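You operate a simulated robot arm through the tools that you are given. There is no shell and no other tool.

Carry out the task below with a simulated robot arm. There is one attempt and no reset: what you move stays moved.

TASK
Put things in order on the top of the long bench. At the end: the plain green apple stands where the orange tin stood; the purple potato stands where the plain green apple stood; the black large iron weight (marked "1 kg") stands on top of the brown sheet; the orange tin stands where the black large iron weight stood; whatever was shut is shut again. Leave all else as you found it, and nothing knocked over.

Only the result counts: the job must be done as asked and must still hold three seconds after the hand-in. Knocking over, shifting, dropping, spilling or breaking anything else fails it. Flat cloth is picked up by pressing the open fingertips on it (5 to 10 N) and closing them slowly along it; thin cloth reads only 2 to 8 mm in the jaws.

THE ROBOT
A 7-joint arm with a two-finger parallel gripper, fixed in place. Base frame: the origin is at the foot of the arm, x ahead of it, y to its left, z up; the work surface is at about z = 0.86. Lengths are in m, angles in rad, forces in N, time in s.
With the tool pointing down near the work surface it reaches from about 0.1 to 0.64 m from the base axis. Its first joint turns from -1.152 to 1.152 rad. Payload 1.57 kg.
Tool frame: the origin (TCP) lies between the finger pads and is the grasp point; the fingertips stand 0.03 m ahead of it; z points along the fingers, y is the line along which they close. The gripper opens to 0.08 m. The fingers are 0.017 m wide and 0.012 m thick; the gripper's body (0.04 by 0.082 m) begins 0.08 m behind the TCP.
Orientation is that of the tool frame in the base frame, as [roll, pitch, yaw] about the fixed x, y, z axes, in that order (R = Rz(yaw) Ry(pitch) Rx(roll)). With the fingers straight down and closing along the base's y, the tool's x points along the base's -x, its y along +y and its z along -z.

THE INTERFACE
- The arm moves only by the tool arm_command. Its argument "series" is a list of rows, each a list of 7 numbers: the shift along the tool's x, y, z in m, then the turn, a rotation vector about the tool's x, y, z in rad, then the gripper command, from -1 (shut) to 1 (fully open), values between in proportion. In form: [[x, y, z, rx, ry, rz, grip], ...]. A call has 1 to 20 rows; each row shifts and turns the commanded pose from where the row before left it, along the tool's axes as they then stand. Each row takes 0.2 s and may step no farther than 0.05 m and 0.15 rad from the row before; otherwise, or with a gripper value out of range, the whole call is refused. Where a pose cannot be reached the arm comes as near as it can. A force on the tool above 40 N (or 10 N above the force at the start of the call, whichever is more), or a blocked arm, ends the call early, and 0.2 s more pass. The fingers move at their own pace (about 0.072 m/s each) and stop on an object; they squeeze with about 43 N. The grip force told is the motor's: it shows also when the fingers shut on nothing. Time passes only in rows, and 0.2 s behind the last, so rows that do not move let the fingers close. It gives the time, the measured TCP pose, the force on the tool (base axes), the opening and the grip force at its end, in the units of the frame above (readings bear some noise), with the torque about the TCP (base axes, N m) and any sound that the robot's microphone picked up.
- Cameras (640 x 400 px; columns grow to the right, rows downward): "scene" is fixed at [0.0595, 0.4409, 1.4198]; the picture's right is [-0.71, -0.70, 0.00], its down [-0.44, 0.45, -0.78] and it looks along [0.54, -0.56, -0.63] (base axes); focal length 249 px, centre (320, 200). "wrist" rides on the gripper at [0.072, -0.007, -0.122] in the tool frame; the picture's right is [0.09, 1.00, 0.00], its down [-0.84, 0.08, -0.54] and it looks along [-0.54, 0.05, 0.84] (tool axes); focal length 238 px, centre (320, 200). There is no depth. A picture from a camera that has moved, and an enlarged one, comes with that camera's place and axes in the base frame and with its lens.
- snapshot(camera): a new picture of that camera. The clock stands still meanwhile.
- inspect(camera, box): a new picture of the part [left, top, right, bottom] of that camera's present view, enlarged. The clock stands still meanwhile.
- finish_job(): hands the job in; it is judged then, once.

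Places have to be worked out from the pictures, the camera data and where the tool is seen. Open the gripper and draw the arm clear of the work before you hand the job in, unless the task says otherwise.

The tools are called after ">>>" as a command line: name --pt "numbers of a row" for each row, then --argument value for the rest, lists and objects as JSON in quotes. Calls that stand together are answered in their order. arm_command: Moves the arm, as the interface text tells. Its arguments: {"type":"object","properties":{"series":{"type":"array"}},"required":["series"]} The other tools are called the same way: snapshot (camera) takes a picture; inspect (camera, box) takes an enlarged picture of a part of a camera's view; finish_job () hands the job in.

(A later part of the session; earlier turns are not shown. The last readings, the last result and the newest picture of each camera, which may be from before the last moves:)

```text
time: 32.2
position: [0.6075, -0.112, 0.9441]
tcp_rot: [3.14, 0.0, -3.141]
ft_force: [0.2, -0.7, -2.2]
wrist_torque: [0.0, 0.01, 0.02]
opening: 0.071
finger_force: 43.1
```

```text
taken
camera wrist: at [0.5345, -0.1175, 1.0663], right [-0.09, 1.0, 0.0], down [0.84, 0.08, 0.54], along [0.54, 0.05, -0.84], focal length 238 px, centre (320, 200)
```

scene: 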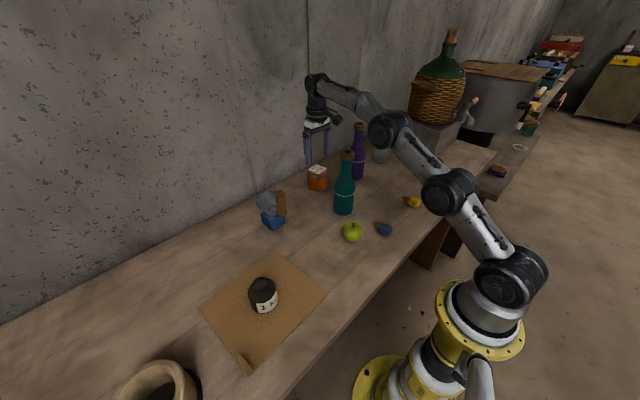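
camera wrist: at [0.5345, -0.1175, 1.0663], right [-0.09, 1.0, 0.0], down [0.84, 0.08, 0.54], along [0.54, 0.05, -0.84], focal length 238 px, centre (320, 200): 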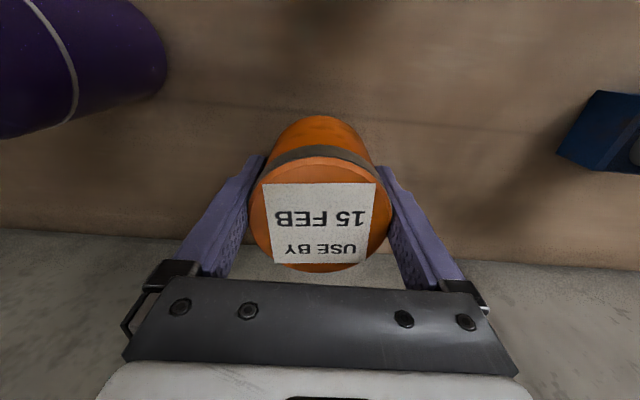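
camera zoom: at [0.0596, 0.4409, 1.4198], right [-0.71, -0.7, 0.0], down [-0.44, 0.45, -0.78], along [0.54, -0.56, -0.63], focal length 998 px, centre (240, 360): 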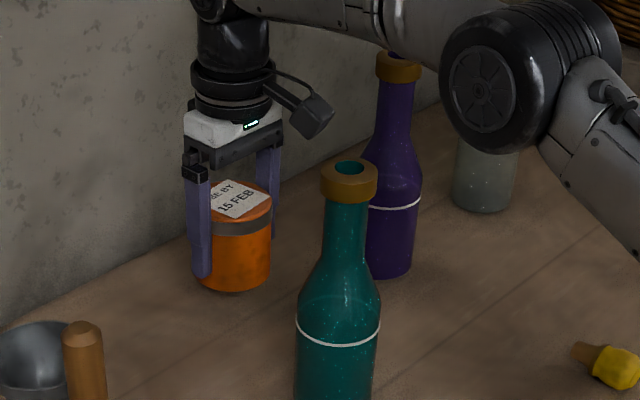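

The whole tin lifts as one piece (2.2 N). I'll retrace the approach up and inward between the bottles, then swing toward the weight's old place.

>>> arm_command --pt "0 0 -0.025 0 0 0 -1" --pt "0 0 -0.03 0 0 0 -1" --pt "0 0 -0.025 0 0 0 -1" --pt "0.015 -0.004 -0.022 0 0 0 -1" --pt "0.02 -0.0083 -0.025 0 0 0 -1" --pt "0.02 -0.0083 -0.025 0 0 0 -1" --pt "0.02 -0.0083 -0.025 0 0 0 -1" --pt "0.0257 -0.0051 -0.0166 0 0 0 -1" --pt "0.0257 -0.0051 -0.0166 0 0 0 -1" --pt "0.0257 -0.0051 -0.0166 0 0 0 -1" --pt "0 0 0 0 0 0 -1"

>>> snapshot --camera "scene"

>>> snapshot --camera "wrist"

```text
time: 34.6
position: [0.4523, -0.1545, 1.1706]
tcp_rot: [-3.14, -0.001, 3.141]
ft_force: [0.1, 0.6, -2.5]
wrist_torque: [0.0, 0.02, 0.0]
opening: 0.0708
finger_force: 43.2
```

```text
taken
```

scene: 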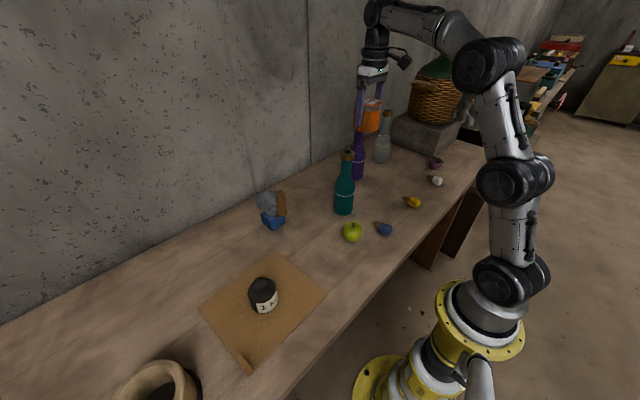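

```text
taken
camera wrist: at [0.3804, -0.161, 1.2927], right [-0.09, 1.0, 0.0], down [0.84, 0.08, 0.54], along [0.54, 0.05, -0.84], focal length 238 px, centre (320, 200)
```

wrist: 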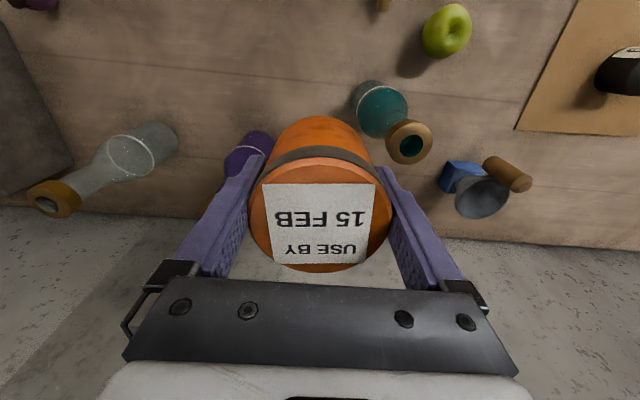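

Clear of the bottles. Now over to the weight's old place at (0.428, -0.410), stopping above it.

>>> arm_command --pt "0.013 -0.0314 0 0 0 0 -1" --pt "0.013 -0.0314 0 0 0 0 -1" --pt "0.013 -0.0314 0 0 0 0 -1" --pt "0.013 -0.0314 0 0 0 0 -1" --pt "-0.0057 -0.026 0.022 0 0 0 -1" --pt "-0.0057 -0.026 0.022 0 0 0 -1" --pt "-0.0057 -0.026 0.022 0 0 0 -1" --pt "-0.0057 -0.026 0.022 0 0 0 -1" --pt "-0.0057 -0.026 0.022 0 0 0 -1" --pt "0 0 0.03 0 0 0 -1" --pt "0 0 0.03 0 0 0 -1" --pt "0 0 0 0 0 0 -1" --pt "0 0 0 0 0 0 -1"

>>> snapshot --camera "scene"

>>> snapshot --camera "wrist"

```text
time: 37.4
position: [0.4327, -0.4098, 1.0015]
tcp_rot: [3.141, 0.0, -3.141]
ft_force: [-0.8, -0.2, -3.8]
wrist_torque: [0.0, 0.03, 0.02]
opening: 0.0708
finger_force: 43.5
```

```text
taken
```

scene: 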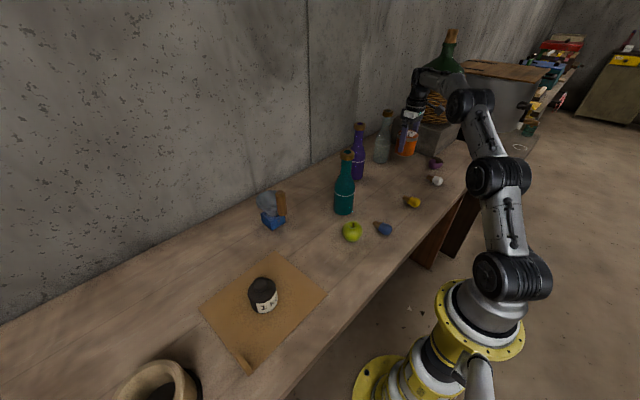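

```text
taken
camera wrist: at [0.3603, -0.4162, 1.1245], right [-0.09, 1.0, 0.0], down [0.84, 0.08, 0.54], along [0.54, 0.05, -0.84], focal length 238 px, centre (320, 200)
```

wrist: 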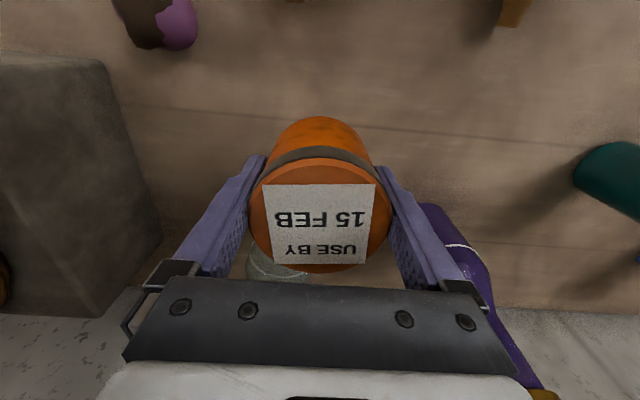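

I need a 4 mm correction in x. Then lower in steps, slowing near the surface.

>>> arm_command --pt "0.004 0 0.02 0 0 0 -1" --pt "0 0 0.025 0 0 0 -1" --pt "0 0 0.025 0 0 0 -1" --pt "0 0 0.015 0 0 0 -1" --pt "0 0 0.004 0 0 0 -1" --pt "0 0 0 0 0 0 -1"

>>> inspect --camera "scene" --box '[360, 110, 460, 200]'

```text
time: 38.8
position: [0.4272, -0.4118, 0.9113]
tcp_rot: [3.142, 0.0, 3.141]
ft_force: [0.7, 1.4, -3.1]
wrist_torque: [0.0, 0.0, 0.04]
opening: 0.071
finger_force: 43.2
```

```text
4.44 times, centred on (410, 155) of scene
camera zoom: at [0.0596, 0.4408, 1.4198], right [-0.71, -0.7, 0.0], down [-0.44, 0.45, -0.78], along [0.54, -0.56, -0.63], focal length 1108 px, centre (-80, 400)
```

zoom: 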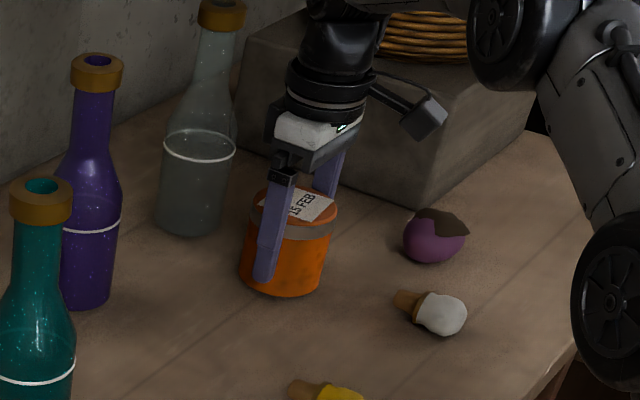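

About 6 mm to go. I'll creep down until it touches.

>>> arm_command --pt "0 0 0.002 0 0 0 -1" --pt "0 0 0.002 0 0 0 -1" --pt "0 0 0.001 0 0 0 -1" --pt "0 0 0.001 0 0 0 -1" --pt "0 0 0 0 0 0 -1"

```text
time: 40.0
position: [0.4268, -0.4106, 0.9052]
tcp_rot: [3.141, 0.001, -3.141]
ft_force: [0.0, -1.1, -2.1]
wrist_torque: [0.06, 0.06, 0.03]
opening: 0.0709
finger_force: 43.2
```

>>> arm_command --pt "0 0 0.001 0 0 0 -1" --pt "0 0 0.001 0 0 0 -1" --pt "0 0 0 0 0 0 -1"

```text
time: 40.8
position: [0.4271, -0.4109, 0.9052]
tcp_rot: [-3.14, 0.003, 3.14]
ft_force: [-4.3, 6.3, 17.2]
wrist_torque: [0.76, 0.6, 0.01]
opening: 0.0709
finger_force: 43.0
```

I said nothing before the last creep step. It confirmed contact at +17 N, so the tin is seated. I'll ease up 1 mm, open fully, and check the gaps before rising.

>>> arm_command --pt "0 0 -0.001 0 0 0 -1" --pt "0 0 0 0 0 0 0.5" --pt "0 0 0 0 0 0 0.85" --pt "0 0 0 0 0 0 1" --pt "0 0 0 0 0 0 1" --pt "0 0 0 0 0 0 1"

>>> inspect --camera "wrist" --box '[180, 95, 460, 295]'

>>> inspect --camera "scene" --box '[360, 110, 460, 200]'

```text
time: 42.2
position: [0.4263, -0.4105, 0.9032]
tcp_rot: [3.14, 0.0, 3.14]
ft_force: [0.3, -0.6, 0.7]
wrist_torque: [0.01, -0.01, 0.02]
opening: 0.0799
finger_force: 0.1
```

```text
2.00 times, centred on (320, 195) of wrist
camera zoom: at [0.3541, -0.4165, 1.0263], right [-0.09, 1.0, 0.0], down [0.84, 0.08, 0.54], along [0.54, 0.05, -0.84], focal length 477 px, centre (320, 210)
```

zoom: 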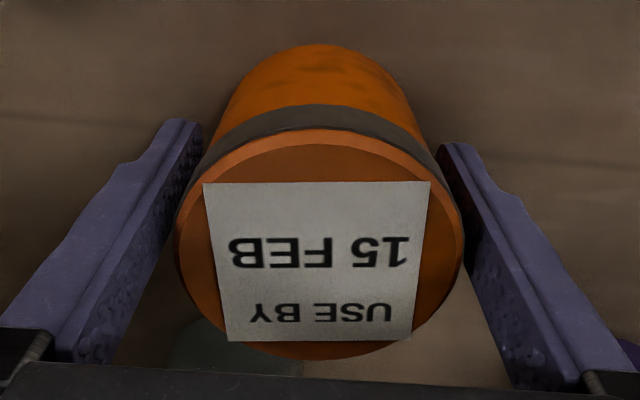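

```text
4.44 times, centred on (410, 155) of scene
camera zoom: at [0.0595, 0.4409, 1.4198], right [-0.71, -0.7, 0.0], down [-0.44, 0.45, -0.78], along [0.54, -0.56, -0.63], focal length 1108 px, centre (-80, 400)
```

zoom: 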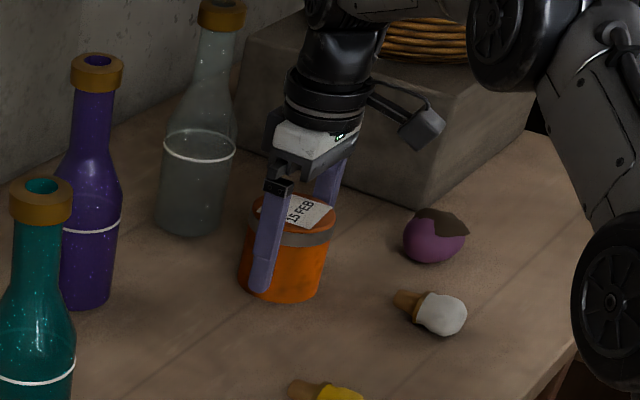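

The tin stands free with even gaps. I'll rise straight up slowly until clear of it.

>>> arm_command --pt "0 0 -0.01 0 0 0 1" --pt "0 0 -0.015 0 0 0 1" --pt "0 0 -0.015 0 0 0 1" --pt "0 0 -0.02 0 0 0 1" --pt "0 0 -0.03 0 0 0 1" --pt "0 0 -0.03 0 0 0 1" --pt "0 0 -0.02 0 0 0 1" --pt "0 0 0 0 0 0 1"

>>> snapshot --camera "wrist"

>>> inspect --camera "scene" --box '[340, 90, 480, 210]'

```text
time: 44.0
position: [0.4262, -0.4094, 1.044]
tcp_rot: [-3.141, 0.0, -3.141]
ft_force: [0.0, -0.5, -0.3]
wrist_torque: [0.04, -0.04, -0.01]
opening: 0.0801
finger_force: 0.1
```

```text
taken
camera wrist: at [0.3544, -0.4161, 1.1661], right [-0.09, 1.0, 0.0], down [0.84, 0.08, 0.54], along [0.54, 0.05, -0.84], focal length 238 px, centre (320, 200)
```

wrist: 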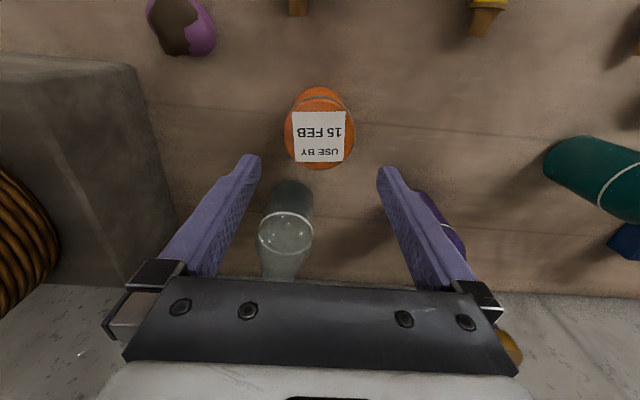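

```text
3.33 times, centred on (410, 150) of scene
camera zoom: at [0.0595, 0.4409, 1.4198], right [-0.71, -0.7, 0.0], down [-0.44, 0.45, -0.78], along [0.54, -0.56, -0.63], focal length 831 px, centre (20, 367)
```

zoom: 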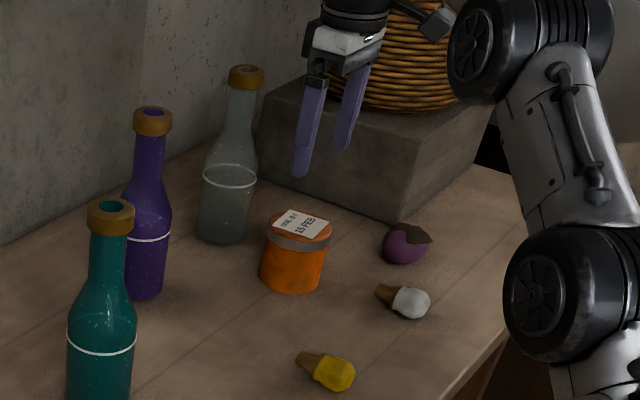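

The tin stands at about (0.429, -0.410), where the weight was. Next is the apple: I'll move inward and up, then across above it.

>>> arm_command --pt "0.02 0.03 -0.025 0 0 0 1" --pt "0.02 0.03 -0.025 0 0 0 1" --pt "0.02 0.03 -0.025 0 0 0 1" --pt "0.02 0.03 -0.025 0 0 0 1" --pt "0 0.035 0 0 0 0 1" --pt "0 0.035 0 0 0 0 1" --pt "0 0.035 0 0 0 0 1" --pt "0 0.035 0 0 0 0 1" --pt "0 0.035 0 0 0 0 1" --pt "0 0.035 0 0 0 0 1" --pt "0 0.035 0 0 0 0 1" --pt "0 0.035 0.02 0 0 0 1" --pt "0 0.019 0.03 0 0 0 1" --pt "0 0 0.03 0 0 0 1" --pt "0 0 0 0 0 0 1" --pt "0 0 0 0 0 0 1"

>>> snapshot --camera "wrist"

>>> snapshot --camera "scene"

```text
time: 47.4
position: [0.3474, 0.0073, 1.0637]
tcp_rot: [3.141, 0.0, -3.139]
ft_force: [0.1, 0.5, 0.3]
wrist_torque: [0.02, 0.01, 0.0]
opening: 0.0802
finger_force: 0.0
```

```text
taken
camera wrist: at [0.2751, 0.0017, 1.1855], right [-0.09, 1.0, 0.0], down [0.84, 0.08, 0.54], along [0.54, 0.05, -0.84], focal length 238 px, centre (320, 200)
```

wrist: 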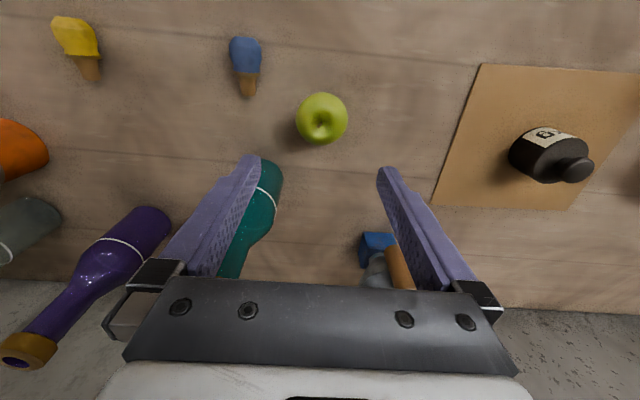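

```text
taken
```

scene: 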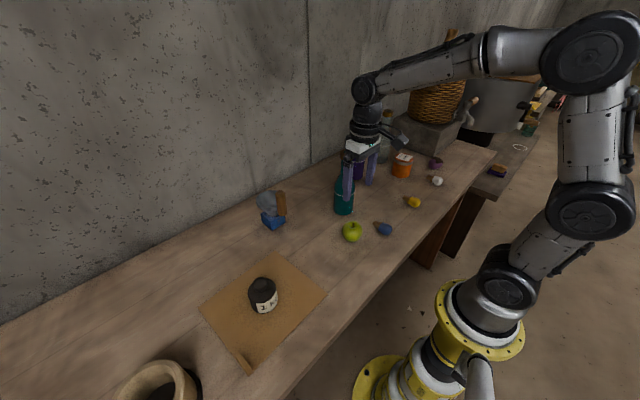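

The apple is nearly under the tool, at about (0.347, 0.0106). I'll zoom in to refine.

>>> inspect --camera "wrist" --box '[260, 70, 380, 160]'

>>> inspect --camera "scene" --box '[310, 190, 410, 260]'

```text
4.44 times, centred on (320, 115) of wrist
camera zoom: at [0.2751, 0.0017, 1.1855], right [-0.09, 1.0, 0.0], down [0.84, 0.08, 0.54], along [0.54, 0.05, -0.84], focal length 1059 px, centre (320, 578)
```

zoom: 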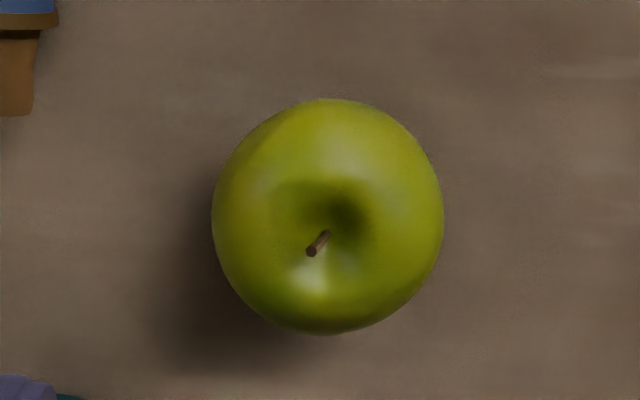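

```text
5.71 times, centred on (360, 225) of scene
camera zoom: at [0.0595, 0.4409, 1.4198], right [-0.71, -0.7, 0.0], down [-0.44, 0.45, -0.78], along [0.54, -0.56, -0.63], focal length 1425 px, centre (91, 57)
```

zoom: 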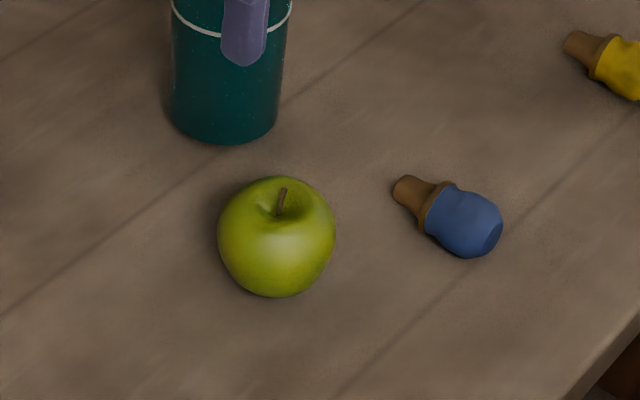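

The apple is about 62 mm wide, centred near (0.348, 0.010). I'll lower to z≈0.90 with a 2 mm shift in y and check before closing.

>>> arm_command --pt "0 0.002 0.03 0 0 0 1" --pt "0 0 0.03 0 0 0 1" --pt "0 0 0.03 0 0 0 1" --pt "0 0 0.025 0 0 0 1" --pt "0 0 0.02 0 0 0 1" --pt "0 0 0.015 0 0 0 1" --pt "0 0 0.01 0 0 0 1" --pt "0 0 0 0 0 0 1" --pt "0 0 0 0 0 0 1"

>>> snapshot --camera "wrist"

>>> inspect --camera "scene" --box '[310, 150, 410, 260]'

```text
time: 49.4
position: [0.3472, 0.0107, 0.9041]
tcp_rot: [-3.14, -0.001, -3.14]
ft_force: [0.0, 0.2, 0.0]
wrist_torque: [0.01, 0.02, 0.0]
opening: 0.08
finger_force: 0.0
```

```text
taken
camera wrist: at [0.2742, 0.0058, 1.0255], right [-0.09, 1.0, 0.0], down [0.84, 0.08, 0.54], along [0.54, 0.05, -0.84], focal length 238 px, centre (320, 200)
```

wrist: 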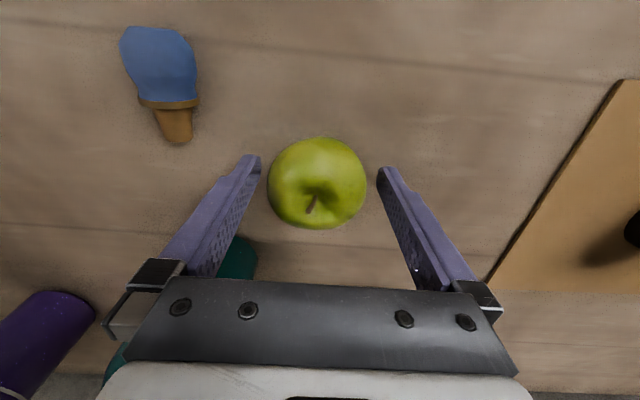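

```text
3.64 times, centred on (360, 205) of scene
camera zoom: at [0.0595, 0.4409, 1.4198], right [-0.71, -0.7, 0.0], down [-0.44, 0.45, -0.78], along [0.54, -0.56, -0.63], focal length 907 px, centre (174, 182)
```

zoom: 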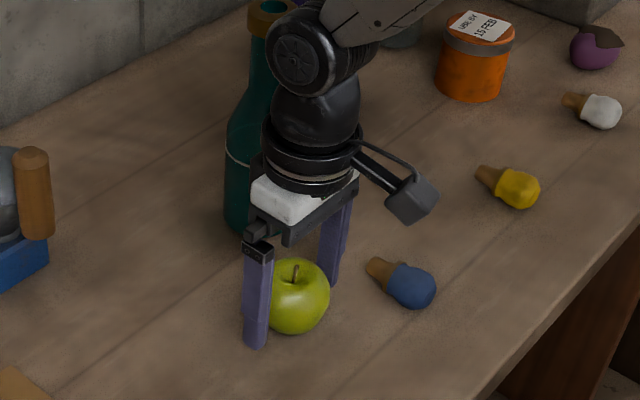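

The apple is between the fingers, its centre about 2 mm beyond the TCP in x. I'll correct that and close gently.

>>> arm_command --pt "-0.002 0 0.004 0 0 0 1" --pt "0 0 0 0 0 0 0.8" --pt "0 0 0 0 0 0 0.6" --pt "0 0 0 0 0 0 0.4" --pt "0 0 0 0 0 0 0.1" --pt "0 0 0 0 0 0 -0.4" --pt "0 0 0 0 0 0 -1" --pt "0 0 0 0 0 0 -1"

>>> snapshot --camera "wrist"

```text
time: 51.2
position: [0.3488, 0.011, 0.9003]
tcp_rot: [-3.141, 0.0, 3.141]
ft_force: [-0.4, -0.5, 0.1]
wrist_torque: [0.0, 0.01, -0.02]
opening: 0.0604
finger_force: 43.1
```

```text
taken
camera wrist: at [0.2762, 0.0048, 1.0219], right [-0.09, 1.0, 0.0], down [0.84, 0.08, 0.54], along [0.54, 0.05, -0.84], focal length 238 px, centre (320, 200)
```

wrist: 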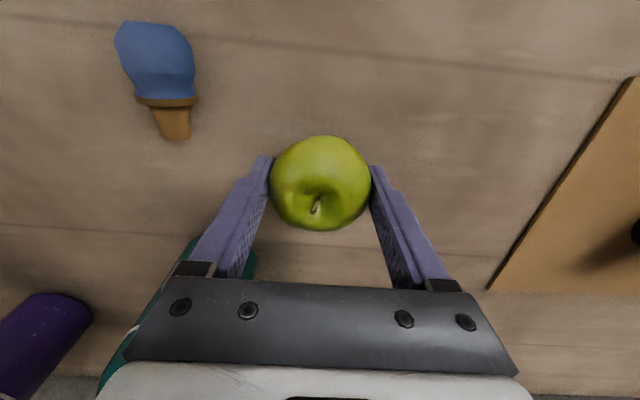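

The apple is held (60 mm). I'll lift it straight up, go round the teal bottle and reach the gap between the bottles at height.

>>> arm_command --pt "0 0 -0.006 0 0 0 -1" --pt "0 0 -0.015 0 0 0 -1" --pt "0 0 -0.03 0 0 0 -1" --pt "0 0 -0.035 0 0 0 -1" --pt "0 0 -0.035 0 0 0 -1" --pt "0 0 -0.035 0 0 0 -1" --pt "0 0 -0.035 0 0 0 -1" --pt "0 0 -0.035 0 0 0 -1" --pt "0 0 -0.035 0 0 0 -1" --pt "0 -0.02 -0.01 0 0 0 -1" --pt "-0.002 -0.035 0 0 0 0 -1" --pt "-0.002 -0.035 0 0 0 0 -1" --pt "-0.004 -0.035 0 0 0 0 -1" --pt "-0.015 -0.03 0 0 0 0 -1" --pt "-0.03 -0.012 0 0 0 0 -1" --pt "-0.03 0 0 0 0 0 -1" --pt "-0.022 0 0 0 0 0 -1" --pt "0 0 0 0 0 0 -1"

>>> snapshot --camera "wrist"

>>> snapshot --camera "scene"

```text
time: 55.0
position: [0.4578, -0.1588, 1.1734]
tcp_rot: [3.14, 0.001, -3.141]
ft_force: [-0.1, 0.8, -0.7]
wrist_torque: [-0.01, 0.0, -0.01]
opening: 0.06
finger_force: 42.5
```

```text
taken
camera wrist: at [0.3843, -0.1646, 1.2953], right [-0.09, 1.0, 0.0], down [0.84, 0.08, 0.54], along [0.54, 0.05, -0.84], focal length 238 px, centre (320, 200)
```

wrist: 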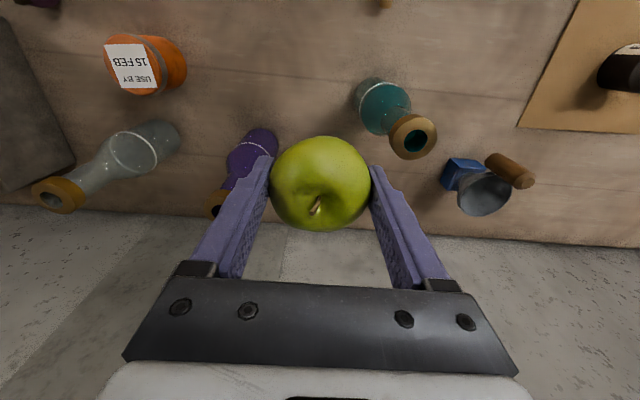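

```text
taken
```

scene: 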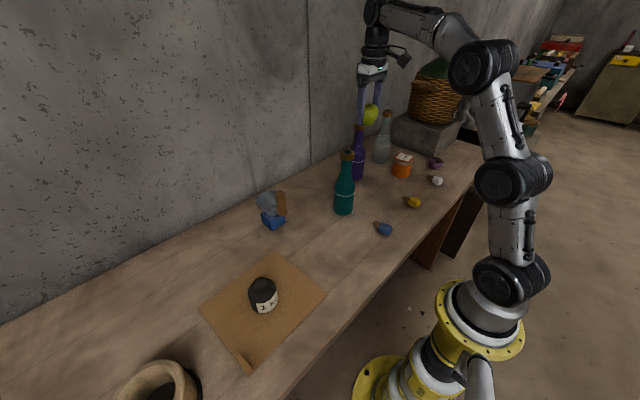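

The apple is held securely. I'll follow the same between-bottles path out to the tin's old place at (0.606, -0.110).

>>> arm_command --pt "-0.0257 0.0055 0.0166 0 0 0 -1" --pt "-0.0257 0.0055 0.0166 0 0 0 -1" --pt "-0.0257 0.0055 0.0166 0 0 0 -1" --pt "-0.02 0.009 0.0267 0 0 0 -1" --pt "-0.02 0.009 0.0267 0 0 0 -1" --pt "-0.02 0.009 0.0267 0 0 0 -1" --pt "-0.006 0.0022 0.02 0 0 0 -1" --pt "-0.006 0.0022 0.02 0 0 0 -1" --pt "0 0 0 0 0 0 -1" --pt "0 0 0 0 0 0 -1"

>>> snapshot --camera "wrist"

>>> snapshot --camera "scene"

```text
time: 57.2
position: [0.6019, -0.1078, 1.0015]
tcp_rot: [-3.141, 0.0, -3.141]
ft_force: [0.3, -0.1, -0.8]
wrist_torque: [-0.02, -0.02, 0.02]
opening: 0.0597
finger_force: 43.1
```

```text
taken
camera wrist: at [0.5296, -0.114, 1.1238], right [-0.09, 1.0, 0.0], down [0.84, 0.08, 0.54], along [0.54, 0.05, -0.84], focal length 238 px, centre (320, 200)
```

wrist: 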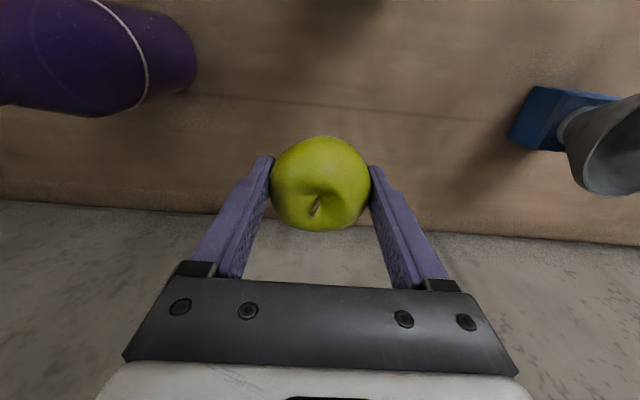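

```text
taken
```

scene: 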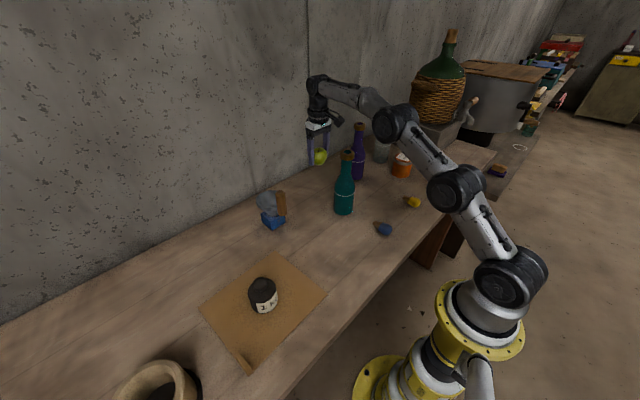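

4 mm short in x. I'll correct and lower in steps, slowing near the surface.

>>> arm_command --pt "-0.004 -0.0022 0.02 0 0 0 -1" --pt "0 0 0.025 0 0 0 -1" --pt "0 0 0.02 0 0 0 -1" --pt "0 0 0.015 0 0 0 -1" --pt "0 0 0.01 0 0 0 -1" --pt "0 0 0 0 0 0 -1" --pt "0 0 0 0 0 0 -1"

>>> inspect --camera "scene" --box '[280, 80, 440, 220]'

>>> snapshot --camera "wrist"

```text
time: 58.8
position: [0.6064, -0.1129, 0.9105]
tcp_rot: [-3.141, 0.0, 3.142]
ft_force: [0.5, -0.5, -1.1]
wrist_torque: [-0.01, 0.0, -0.01]
opening: 0.0596
finger_force: 42.9
```

```text
2.86 times, centred on (360, 150) of scene
camera zoom: at [0.0595, 0.4409, 1.4198], right [-0.71, -0.7, 0.0], down [-0.44, 0.45, -0.78], along [0.54, -0.56, -0.63], focal length 713 px, centre (206, 343)
```

zoom: 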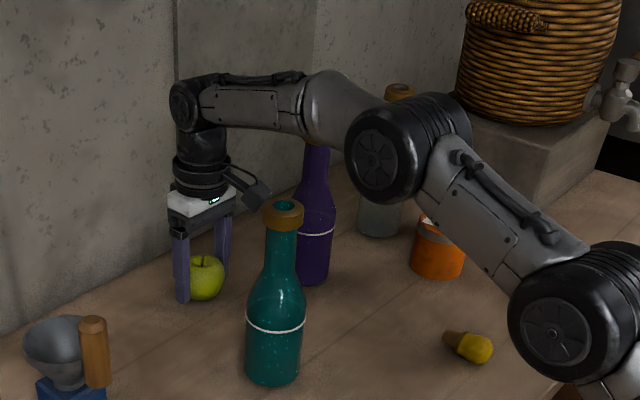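

```text
taken
camera wrist: at [0.5344, -0.119, 1.0327], right [-0.09, 1.0, 0.0], down [0.84, 0.08, 0.54], along [0.54, 0.05, -0.84], focal length 238 px, centre (320, 200)
```

wrist: 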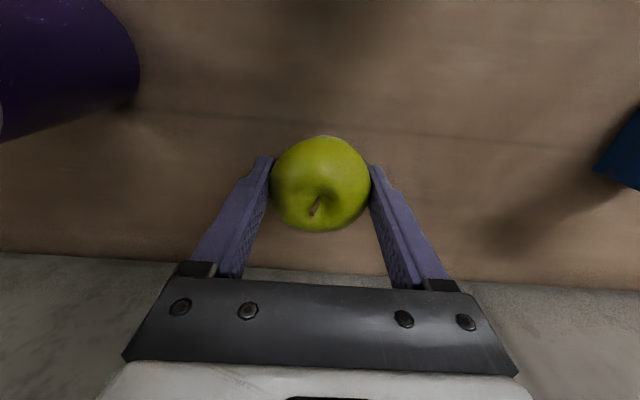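

Nearly there. I'll trim y by 2 mm and creep down to contact.

>>> arm_command --pt "0 0.002 0.003 0 0 0 -1" --pt "0 0 0.003 0 0 0 -1" --pt "0 0 0.001 0 0 0 -1" --pt "0 0 0.001 0 0 0 -1" --pt "0 0 0 0 0 0 -1"

```text
time: 60.0
position: [0.6071, -0.1096, 0.9044]
tcp_rot: [-3.141, 0.0, 3.141]
ft_force: [-1.1, 0.2, -1.7]
wrist_torque: [0.02, 0.04, 0.0]
opening: 0.0596
finger_force: 43.3
```

The apple is still in the air at z≈0.904. I'll continue creeping by single millimetres.

>>> arm_command --pt "0 0 0.001 0 0 0 -1" --pt "0 0 0.001 0 0 0 -1" --pt "0 0 0.001 0 0 0 -1" --pt "0 0 0 0 0 0 -1"

```text
time: 61.0
position: [0.6063, -0.1077, 0.9]
tcp_rot: [3.141, 0.0, -3.14]
ft_force: [-1.4, -0.3, -2.0]
wrist_torque: [0.03, 0.01, -0.03]
opening: 0.0595
finger_force: 43.6
```

>>> arm_command --pt "0 0 0.001 0 0 0 -1" --pt "0 0 0 0 0 0 -1"

>>> inspect --camera "scene" --box '[300, 140, 380, 200]'

```text
time: 61.6
position: [0.6069, -0.1082, 0.8999]
tcp_rot: [-3.141, -0.001, 3.141]
ft_force: [-0.3, -0.1, -0.8]
wrist_torque: [0.0, 0.0, 0.01]
opening: 0.0595
finger_force: 42.9
```

```text
6.67 times, centred on (340, 170) of scene
camera zoom: at [0.0595, 0.4409, 1.4198], right [-0.71, -0.7, 0.0], down [-0.44, 0.45, -0.78], along [0.54, -0.56, -0.63], focal length 1663 px, centre (187, 400)
```

zoom: 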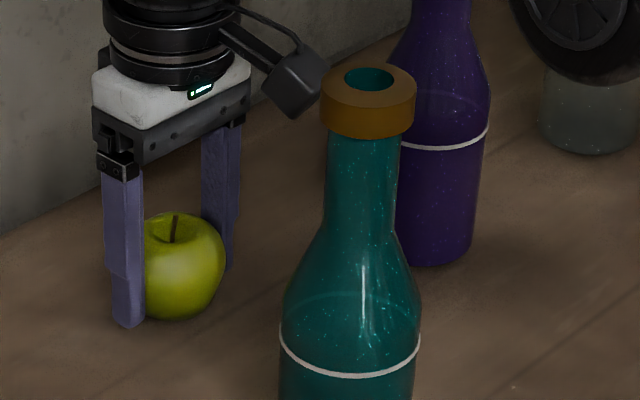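

The readings don't show contact yet, and the grip height was 0.900, so the apple must be within a millimetre or so. Creeping further.

>>> arm_command --pt "0 0 0.001 0 0 0 -1" --pt "0 0 0.001 0 0 0 -1" --pt "0 0 0 0 0 0 -1"

```text
time: 62.4
position: [0.6076, -0.1096, 0.8987]
tcp_rot: [3.141, 0.003, -3.142]
ft_force: [-4.4, 2.8, 9.4]
wrist_torque: [0.12, 0.26, -0.03]
opening: 0.0592
finger_force: 42.7
```

Contact at +9 N. I'll ease up 1 mm, open slowly, and check that the apple stays put.

>>> arm_command --pt "0 0 -0.001 0 0 0 -1" --pt "0 0 0 0 0 0 0.52" --pt "0 0 0 0 0 0 0.6" --pt "0 0 0 0 0 0 0.8" --pt "0 0 0 0 0 0 1" --pt "0 0 0 0 0 0 1"

>>> snapshot --camera "wrist"

>>> inspect --camera "scene" --box '[300, 140, 380, 200]'

```text
time: 63.8
position: [0.6076, -0.1081, 0.8994]
tcp_rot: [-3.141, 0.001, -3.141]
ft_force: [-0.2, 0.0, -0.4]
wrist_torque: [0.02, 0.02, 0.02]
opening: 0.08
finger_force: 0.1
```

```text
taken
camera wrist: at [0.535, -0.1149, 1.0216], right [-0.09, 1.0, 0.0], down [0.84, 0.08, 0.54], along [0.54, 0.05, -0.84], focal length 238 px, centre (320, 200)
```

wrist: 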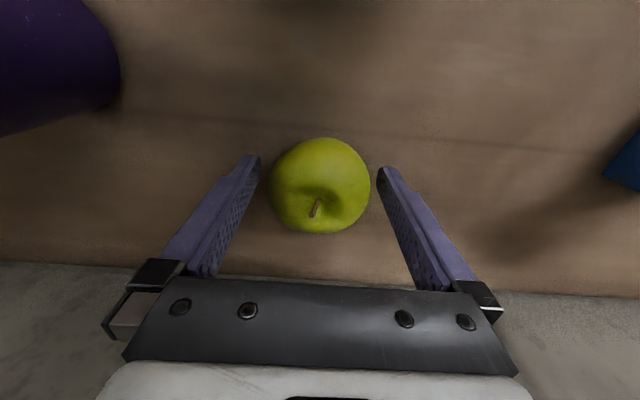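

```text
6.67 times, centred on (340, 170) of scene
camera zoom: at [0.0595, 0.4409, 1.4198], right [-0.71, -0.7, 0.0], down [-0.44, 0.45, -0.78], along [0.54, -0.56, -0.63], focal length 1663 px, centre (187, 400)
```

zoom: 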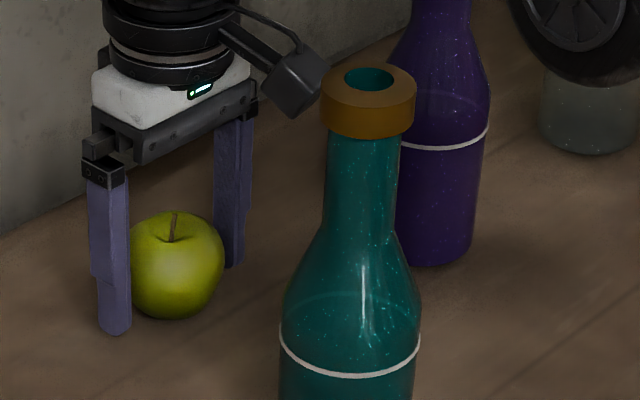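

The apple stands on its own in the tin's place. I'll back out up and inward along the same path.

>>> arm_command --pt "0 0 -0.01 0 0 0 1" --pt "0 0 -0.02 0 0 0 1" --pt "0 0 -0.03 0 0 0 1" --pt "0 0 -0.035 0 0 0 1" --pt "0.005 -0.001 -0.03 0 0 0 1" --pt "0.015 -0.006 -0.022 0 0 0 1" --pt "0.02 -0.0083 -0.025 0 0 0 1" --pt "0.02 -0.0083 -0.025 0 0 0 1" --pt "0.02 -0.0083 -0.025 0 0 0 1" --pt "0.0257 -0.0051 -0.0166 0 0 0 1" --pt "0.0257 -0.0051 -0.0166 0 0 0 1" --pt "0.0257 -0.0051 -0.0166 0 0 0 1" --pt "0 0 0 0 0 0 1"

>>> snapshot --camera "wrist"

>>> snapshot --camera "scene"

```text
time: 66.6
position: [0.4493, -0.1557, 1.1708]
tcp_rot: [3.142, 0.001, -3.139]
ft_force: [-0.1, -0.9, 0.3]
wrist_torque: [-0.02, 0.0, 0.02]
opening: 0.0798
finger_force: 0.0
```

```text
taken
camera wrist: at [0.3772, -0.1617, 1.2921], right [-0.09, 1.0, 0.0], down [0.84, 0.08, 0.54], along [0.54, 0.05, -0.84], focal length 238 px, centre (320, 200)
```

wrist: 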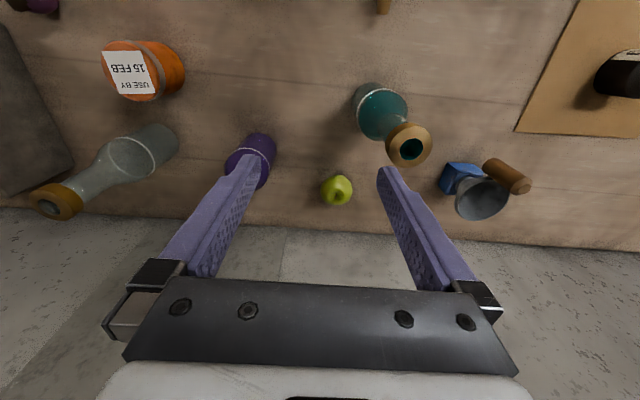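

```text
taken
```

scene: 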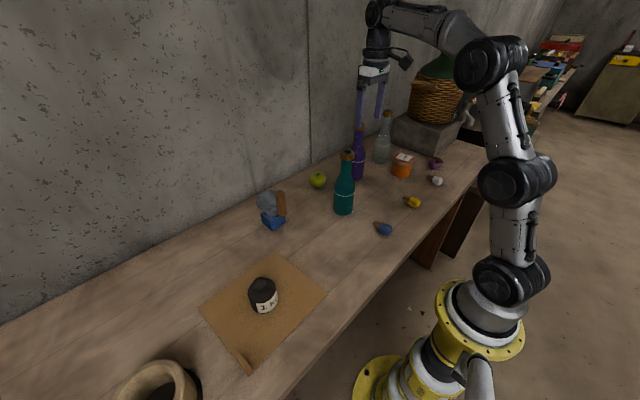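

The apple is in place. Now the potato, which is near the edge of reach at about (0.348, -0.551); I'll move nearer at height to study it and the stone block next to it.

>>> arm_command --pt "0.022 -0.036 0 0 0 0 1" --pt "0.022 -0.036 0 0 0 0 1" --pt "0.022 -0.036 0 0 0 0 1" --pt "0.022 -0.036 0 0 0 0 1" --pt "0.008 -0.036 0.024 0 0 0 1" --pt "0.008 -0.036 0.024 0 0 0 1" --pt "0.008 -0.036 0.024 0 0 0 1" --pt "0.008 -0.036 0.024 0 0 0 1" --pt "0.008 -0.036 0.024 0 0 0 1" --pt "0 0 0 0 0 0 1" --pt "0 0 0 0 0 0 1"

>>> snapshot --camera "wrist"

>>> snapshot --camera "scene"

```text
time: 69.0
position: [0.3216, -0.4821, 1.0487]
tcp_rot: [3.141, 0.0, 3.141]
ft_force: [-0.9, 0.6, 0.0]
wrist_torque: [-0.03, -0.04, 0.02]
opening: 0.08
finger_force: 0.0
```

```text
taken
camera wrist: at [0.2491, -0.4893, 1.1705], right [-0.09, 1.0, 0.0], down [0.84, 0.08, 0.54], along [0.54, 0.05, -0.84], focal length 238 px, centre (320, 200)
```

wrist: 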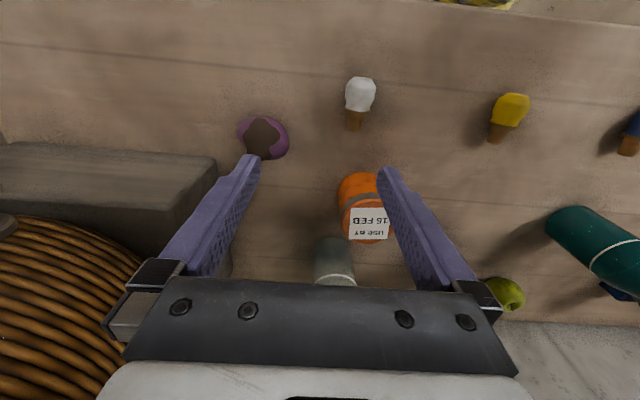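

```text
taken
```

scene: 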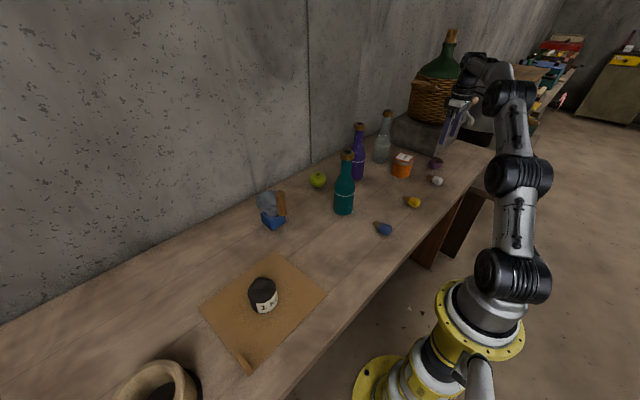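

The potato stays at about (0.348, -0.551). The stone block occupies x > 0.394, y < -0.63, so there is room around the potato. I'll zoom in to read its long axis and decide the grip direction.

>>> inspect --camera "wrist" --box '[190, 85, 340, 185]'

>>> inspect --camera "scene" --box '[400, 80, 500, 200]'

```text
4.00 times, centred on (265, 135) of wrist
camera zoom: at [0.2491, -0.4893, 1.1705], right [-0.09, 1.0, 0.0], down [0.84, 0.08, 0.54], along [0.54, 0.05, -0.84], focal length 953 px, centre (540, 460)
```

zoom: 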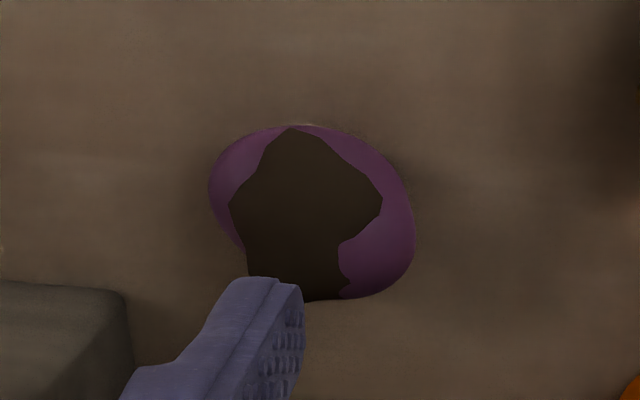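

```text
3.33 times, centred on (450, 140) of scene
camera zoom: at [0.0595, 0.4408, 1.4198], right [-0.71, -0.7, 0.0], down [-0.44, 0.45, -0.78], along [0.54, -0.56, -0.63], focal length 831 px, centre (-113, 400)
```

zoom: 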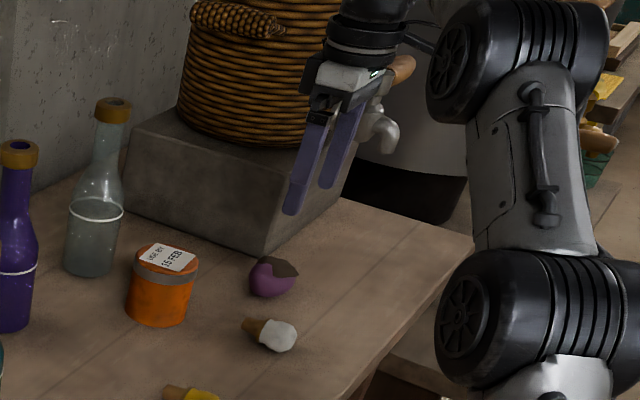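

The potato's short axis (about 54 mm) runs near the direction (0.82, -0.57), and its centre is about 0.653 m from the base axis, just past the straight-down reach. I'll turn the gripper about 0.8 rad and tilt it slightly outward so the far point comes within reach.

>>> arm_command --pt "0 0 0 0 0 -0.1334 1" --pt "0 0 0 0 0 -0.1334 1" --pt "0 0 0 0 0 -0.1333 1" --pt "0 0 0 0 0 -0.1333 1" --pt "0 0 0 0 0 -0.1333 1" --pt "0 0 0 0 0 -0.1333 1" --pt "0 0 0 0.078 0.0184 0 1" --pt "0 0 0 0.078 0.0184 0 1" --pt "0 0 0 0 0 0 1" --pt "0 0 0 0 0 0 1"

>>> snapshot --camera "wrist"

>>> snapshot --camera "scene"

```text
time: 71.2
position: [0.3208, -0.4814, 1.0512]
tcp_rot: [-2.984, -0.038, -2.344]
ft_force: [0.5, -0.3, 0.0]
wrist_torque: [-0.04, 0.01, 0.02]
opening: 0.08
finger_force: 0.0
```

```text
taken
camera wrist: at [0.2653, -0.52, 1.1747], right [-0.77, 0.62, -0.15], down [0.48, 0.72, 0.49], along [0.41, 0.31, -0.86], focal length 238 px, centre (320, 200)
```

wrist: 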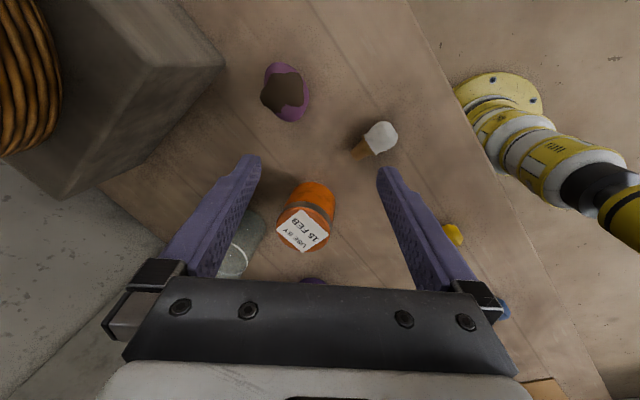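

```text
taken
```

scene: 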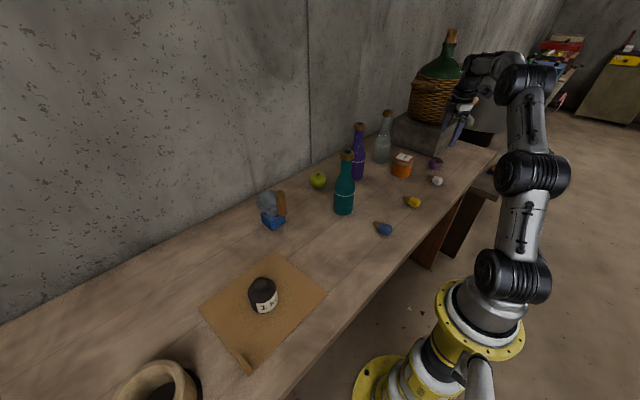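

The grip direction now lines up with the potato's short side. I'll move to a pre-grasp point about 7 cm back along the tilted axis and recheck.

>>> arm_command --pt "0.0078 -0.0137 0.0296 0 0 0 1" --pt "0.0078 -0.0137 0.0296 0 0 0 1" --pt "0.0078 -0.0137 0.0295 0 0 0 1" --pt "0 0 0 0 0 0 1" --pt "0 0 0 0 0 0 1"

>>> snapshot --camera "wrist"

>>> inspect --camera "scene" --box '[400, 60, 520, 210]'

```text
time: 72.4
position: [0.3436, -0.5356, 0.9695]
tcp_rot: [-2.985, -0.036, -2.345]
ft_force: [-0.7, -0.6, -0.5]
wrist_torque: [0.01, 0.0, 0.02]
opening: 0.0801
finger_force: 0.1
```

```text
taken
camera wrist: at [0.2876, -0.5747, 1.0943], right [-0.77, 0.62, -0.15], down [0.48, 0.72, 0.49], along [0.41, 0.31, -0.86], focal length 238 px, centre (320, 200)
```

wrist: 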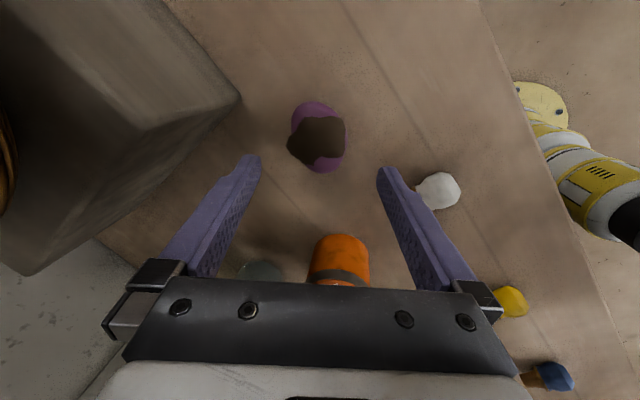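

```text
2.67 times, centred on (460, 135) of scene
camera zoom: at [0.0595, 0.4409, 1.4198], right [-0.71, -0.7, 0.0], down [-0.44, 0.45, -0.78], along [0.54, -0.56, -0.63], focal length 665 px, centre (-53, 373)
```

zoom: 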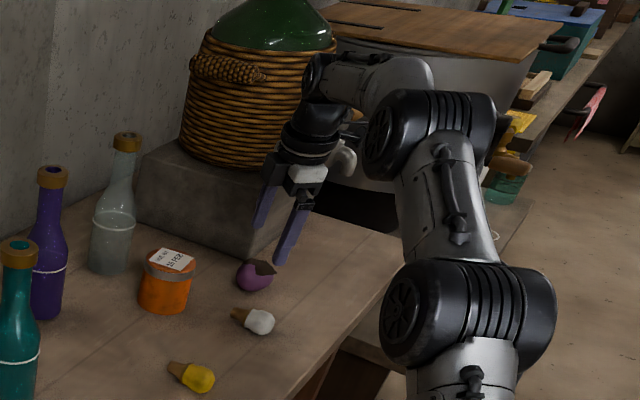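

The potato is centred at about (0.349, -0.550), between the fingertips. I'll go down along the tilted axis to grasp height.

>>> arm_command --pt "0.0012 -0.0004 0.022 0 0 0 1" --pt "0.0012 -0.0004 0.022 0 0 0 1" --pt "0.0012 -0.0003 0.014 0 0 0 1" --pt "0 0 0.006 0 0 0 1" --pt "0 0 0 0 0 0 1" --pt "0 0 0 0 0 0 1"

>>> snapshot --camera "wrist"

>>> inspect --camera "scene" --box '[400, 90, 500, 200]'

```text
time: 73.8
position: [0.3453, -0.5479, 0.9082]
tcp_rot: [-2.988, -0.037, -2.344]
ft_force: [0.4, -0.2, -0.6]
wrist_torque: [0.0, -0.03, -0.03]
opening: 0.0798
finger_force: 0.2
```

```text
taken
camera wrist: at [0.2894, -0.5873, 1.0317], right [-0.77, 0.62, -0.15], down [0.48, 0.72, 0.49], along [0.41, 0.31, -0.86], focal length 238 px, centre (320, 200)
```

wrist: 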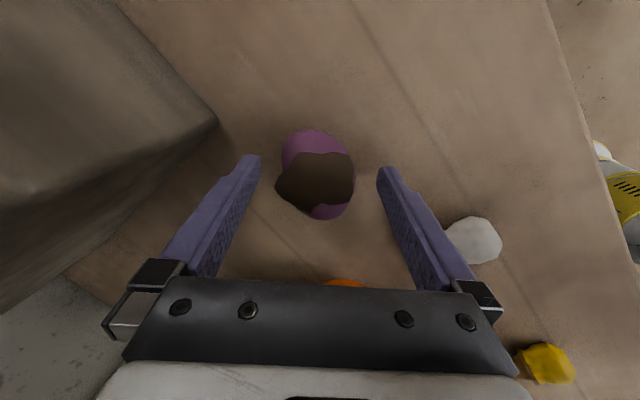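

```text
3.64 times, centred on (450, 145) of scene
camera zoom: at [0.0595, 0.4409, 1.4198], right [-0.71, -0.7, 0.0], down [-0.44, 0.45, -0.78], along [0.54, -0.56, -0.63], focal length 907 px, centre (-153, 400)
```

zoom: 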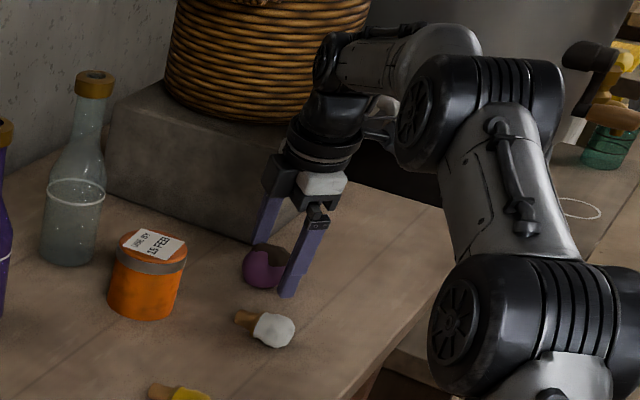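

Well aligned. I'll drop another 6 mm so both fingertips reach below the potato's middle, then close gently.

>>> arm_command --pt "-0.001 -0.001 0.006 0 0 0 1" --pt "0 0 0 0 0 0 1" --pt "0 0 0 0 0 0 0.7" --pt "0 0 0 0 0 0 0.5" --pt "0 0 0 0 0 0 0.3" --pt "0 0 0 0 0 0 0.0" --pt "0 0 0 0 0 0 -0.5" --pt "0 0 0 0 0 0 -1" --pt "0 0 0 0 0 0 -1"

>>> snapshot --camera "wrist"

>>> inspect --camera "scene" --box '[400, 110, 480, 200]'

```text
time: 75.8
position: [0.3483, -0.5491, 0.9021]
tcp_rot: [-2.984, -0.036, -2.344]
ft_force: [0.4, -0.4, -1.1]
wrist_torque: [0.0, -0.01, -0.01]
opening: 0.0498
finger_force: 43.4
```

```text
taken
camera wrist: at [0.2918, -0.5884, 1.0264], right [-0.77, 0.62, -0.15], down [0.48, 0.72, 0.49], along [0.41, 0.31, -0.86], focal length 238 px, centre (320, 200)
```

wrist: 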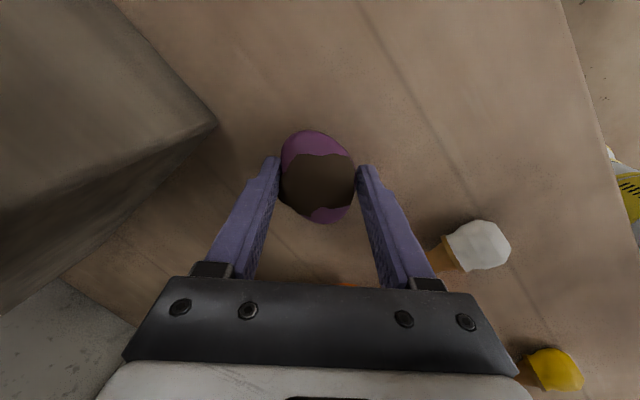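

```text
4.44 times, centred on (440, 155) of scene
camera zoom: at [0.0595, 0.4409, 1.4198], right [-0.71, -0.7, 0.0], down [-0.44, 0.45, -0.78], along [0.54, -0.56, -0.63], focal length 1108 px, centre (-213, 400)
```

zoom: 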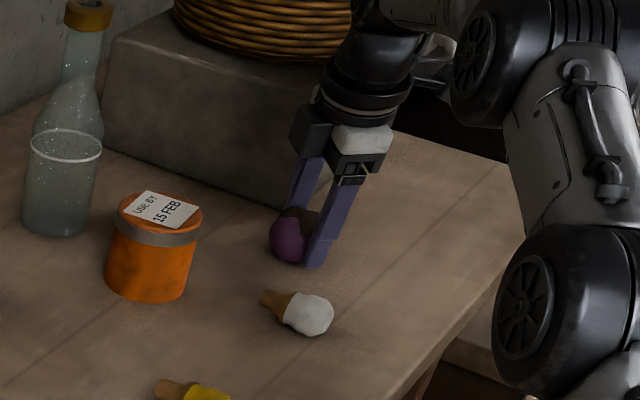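

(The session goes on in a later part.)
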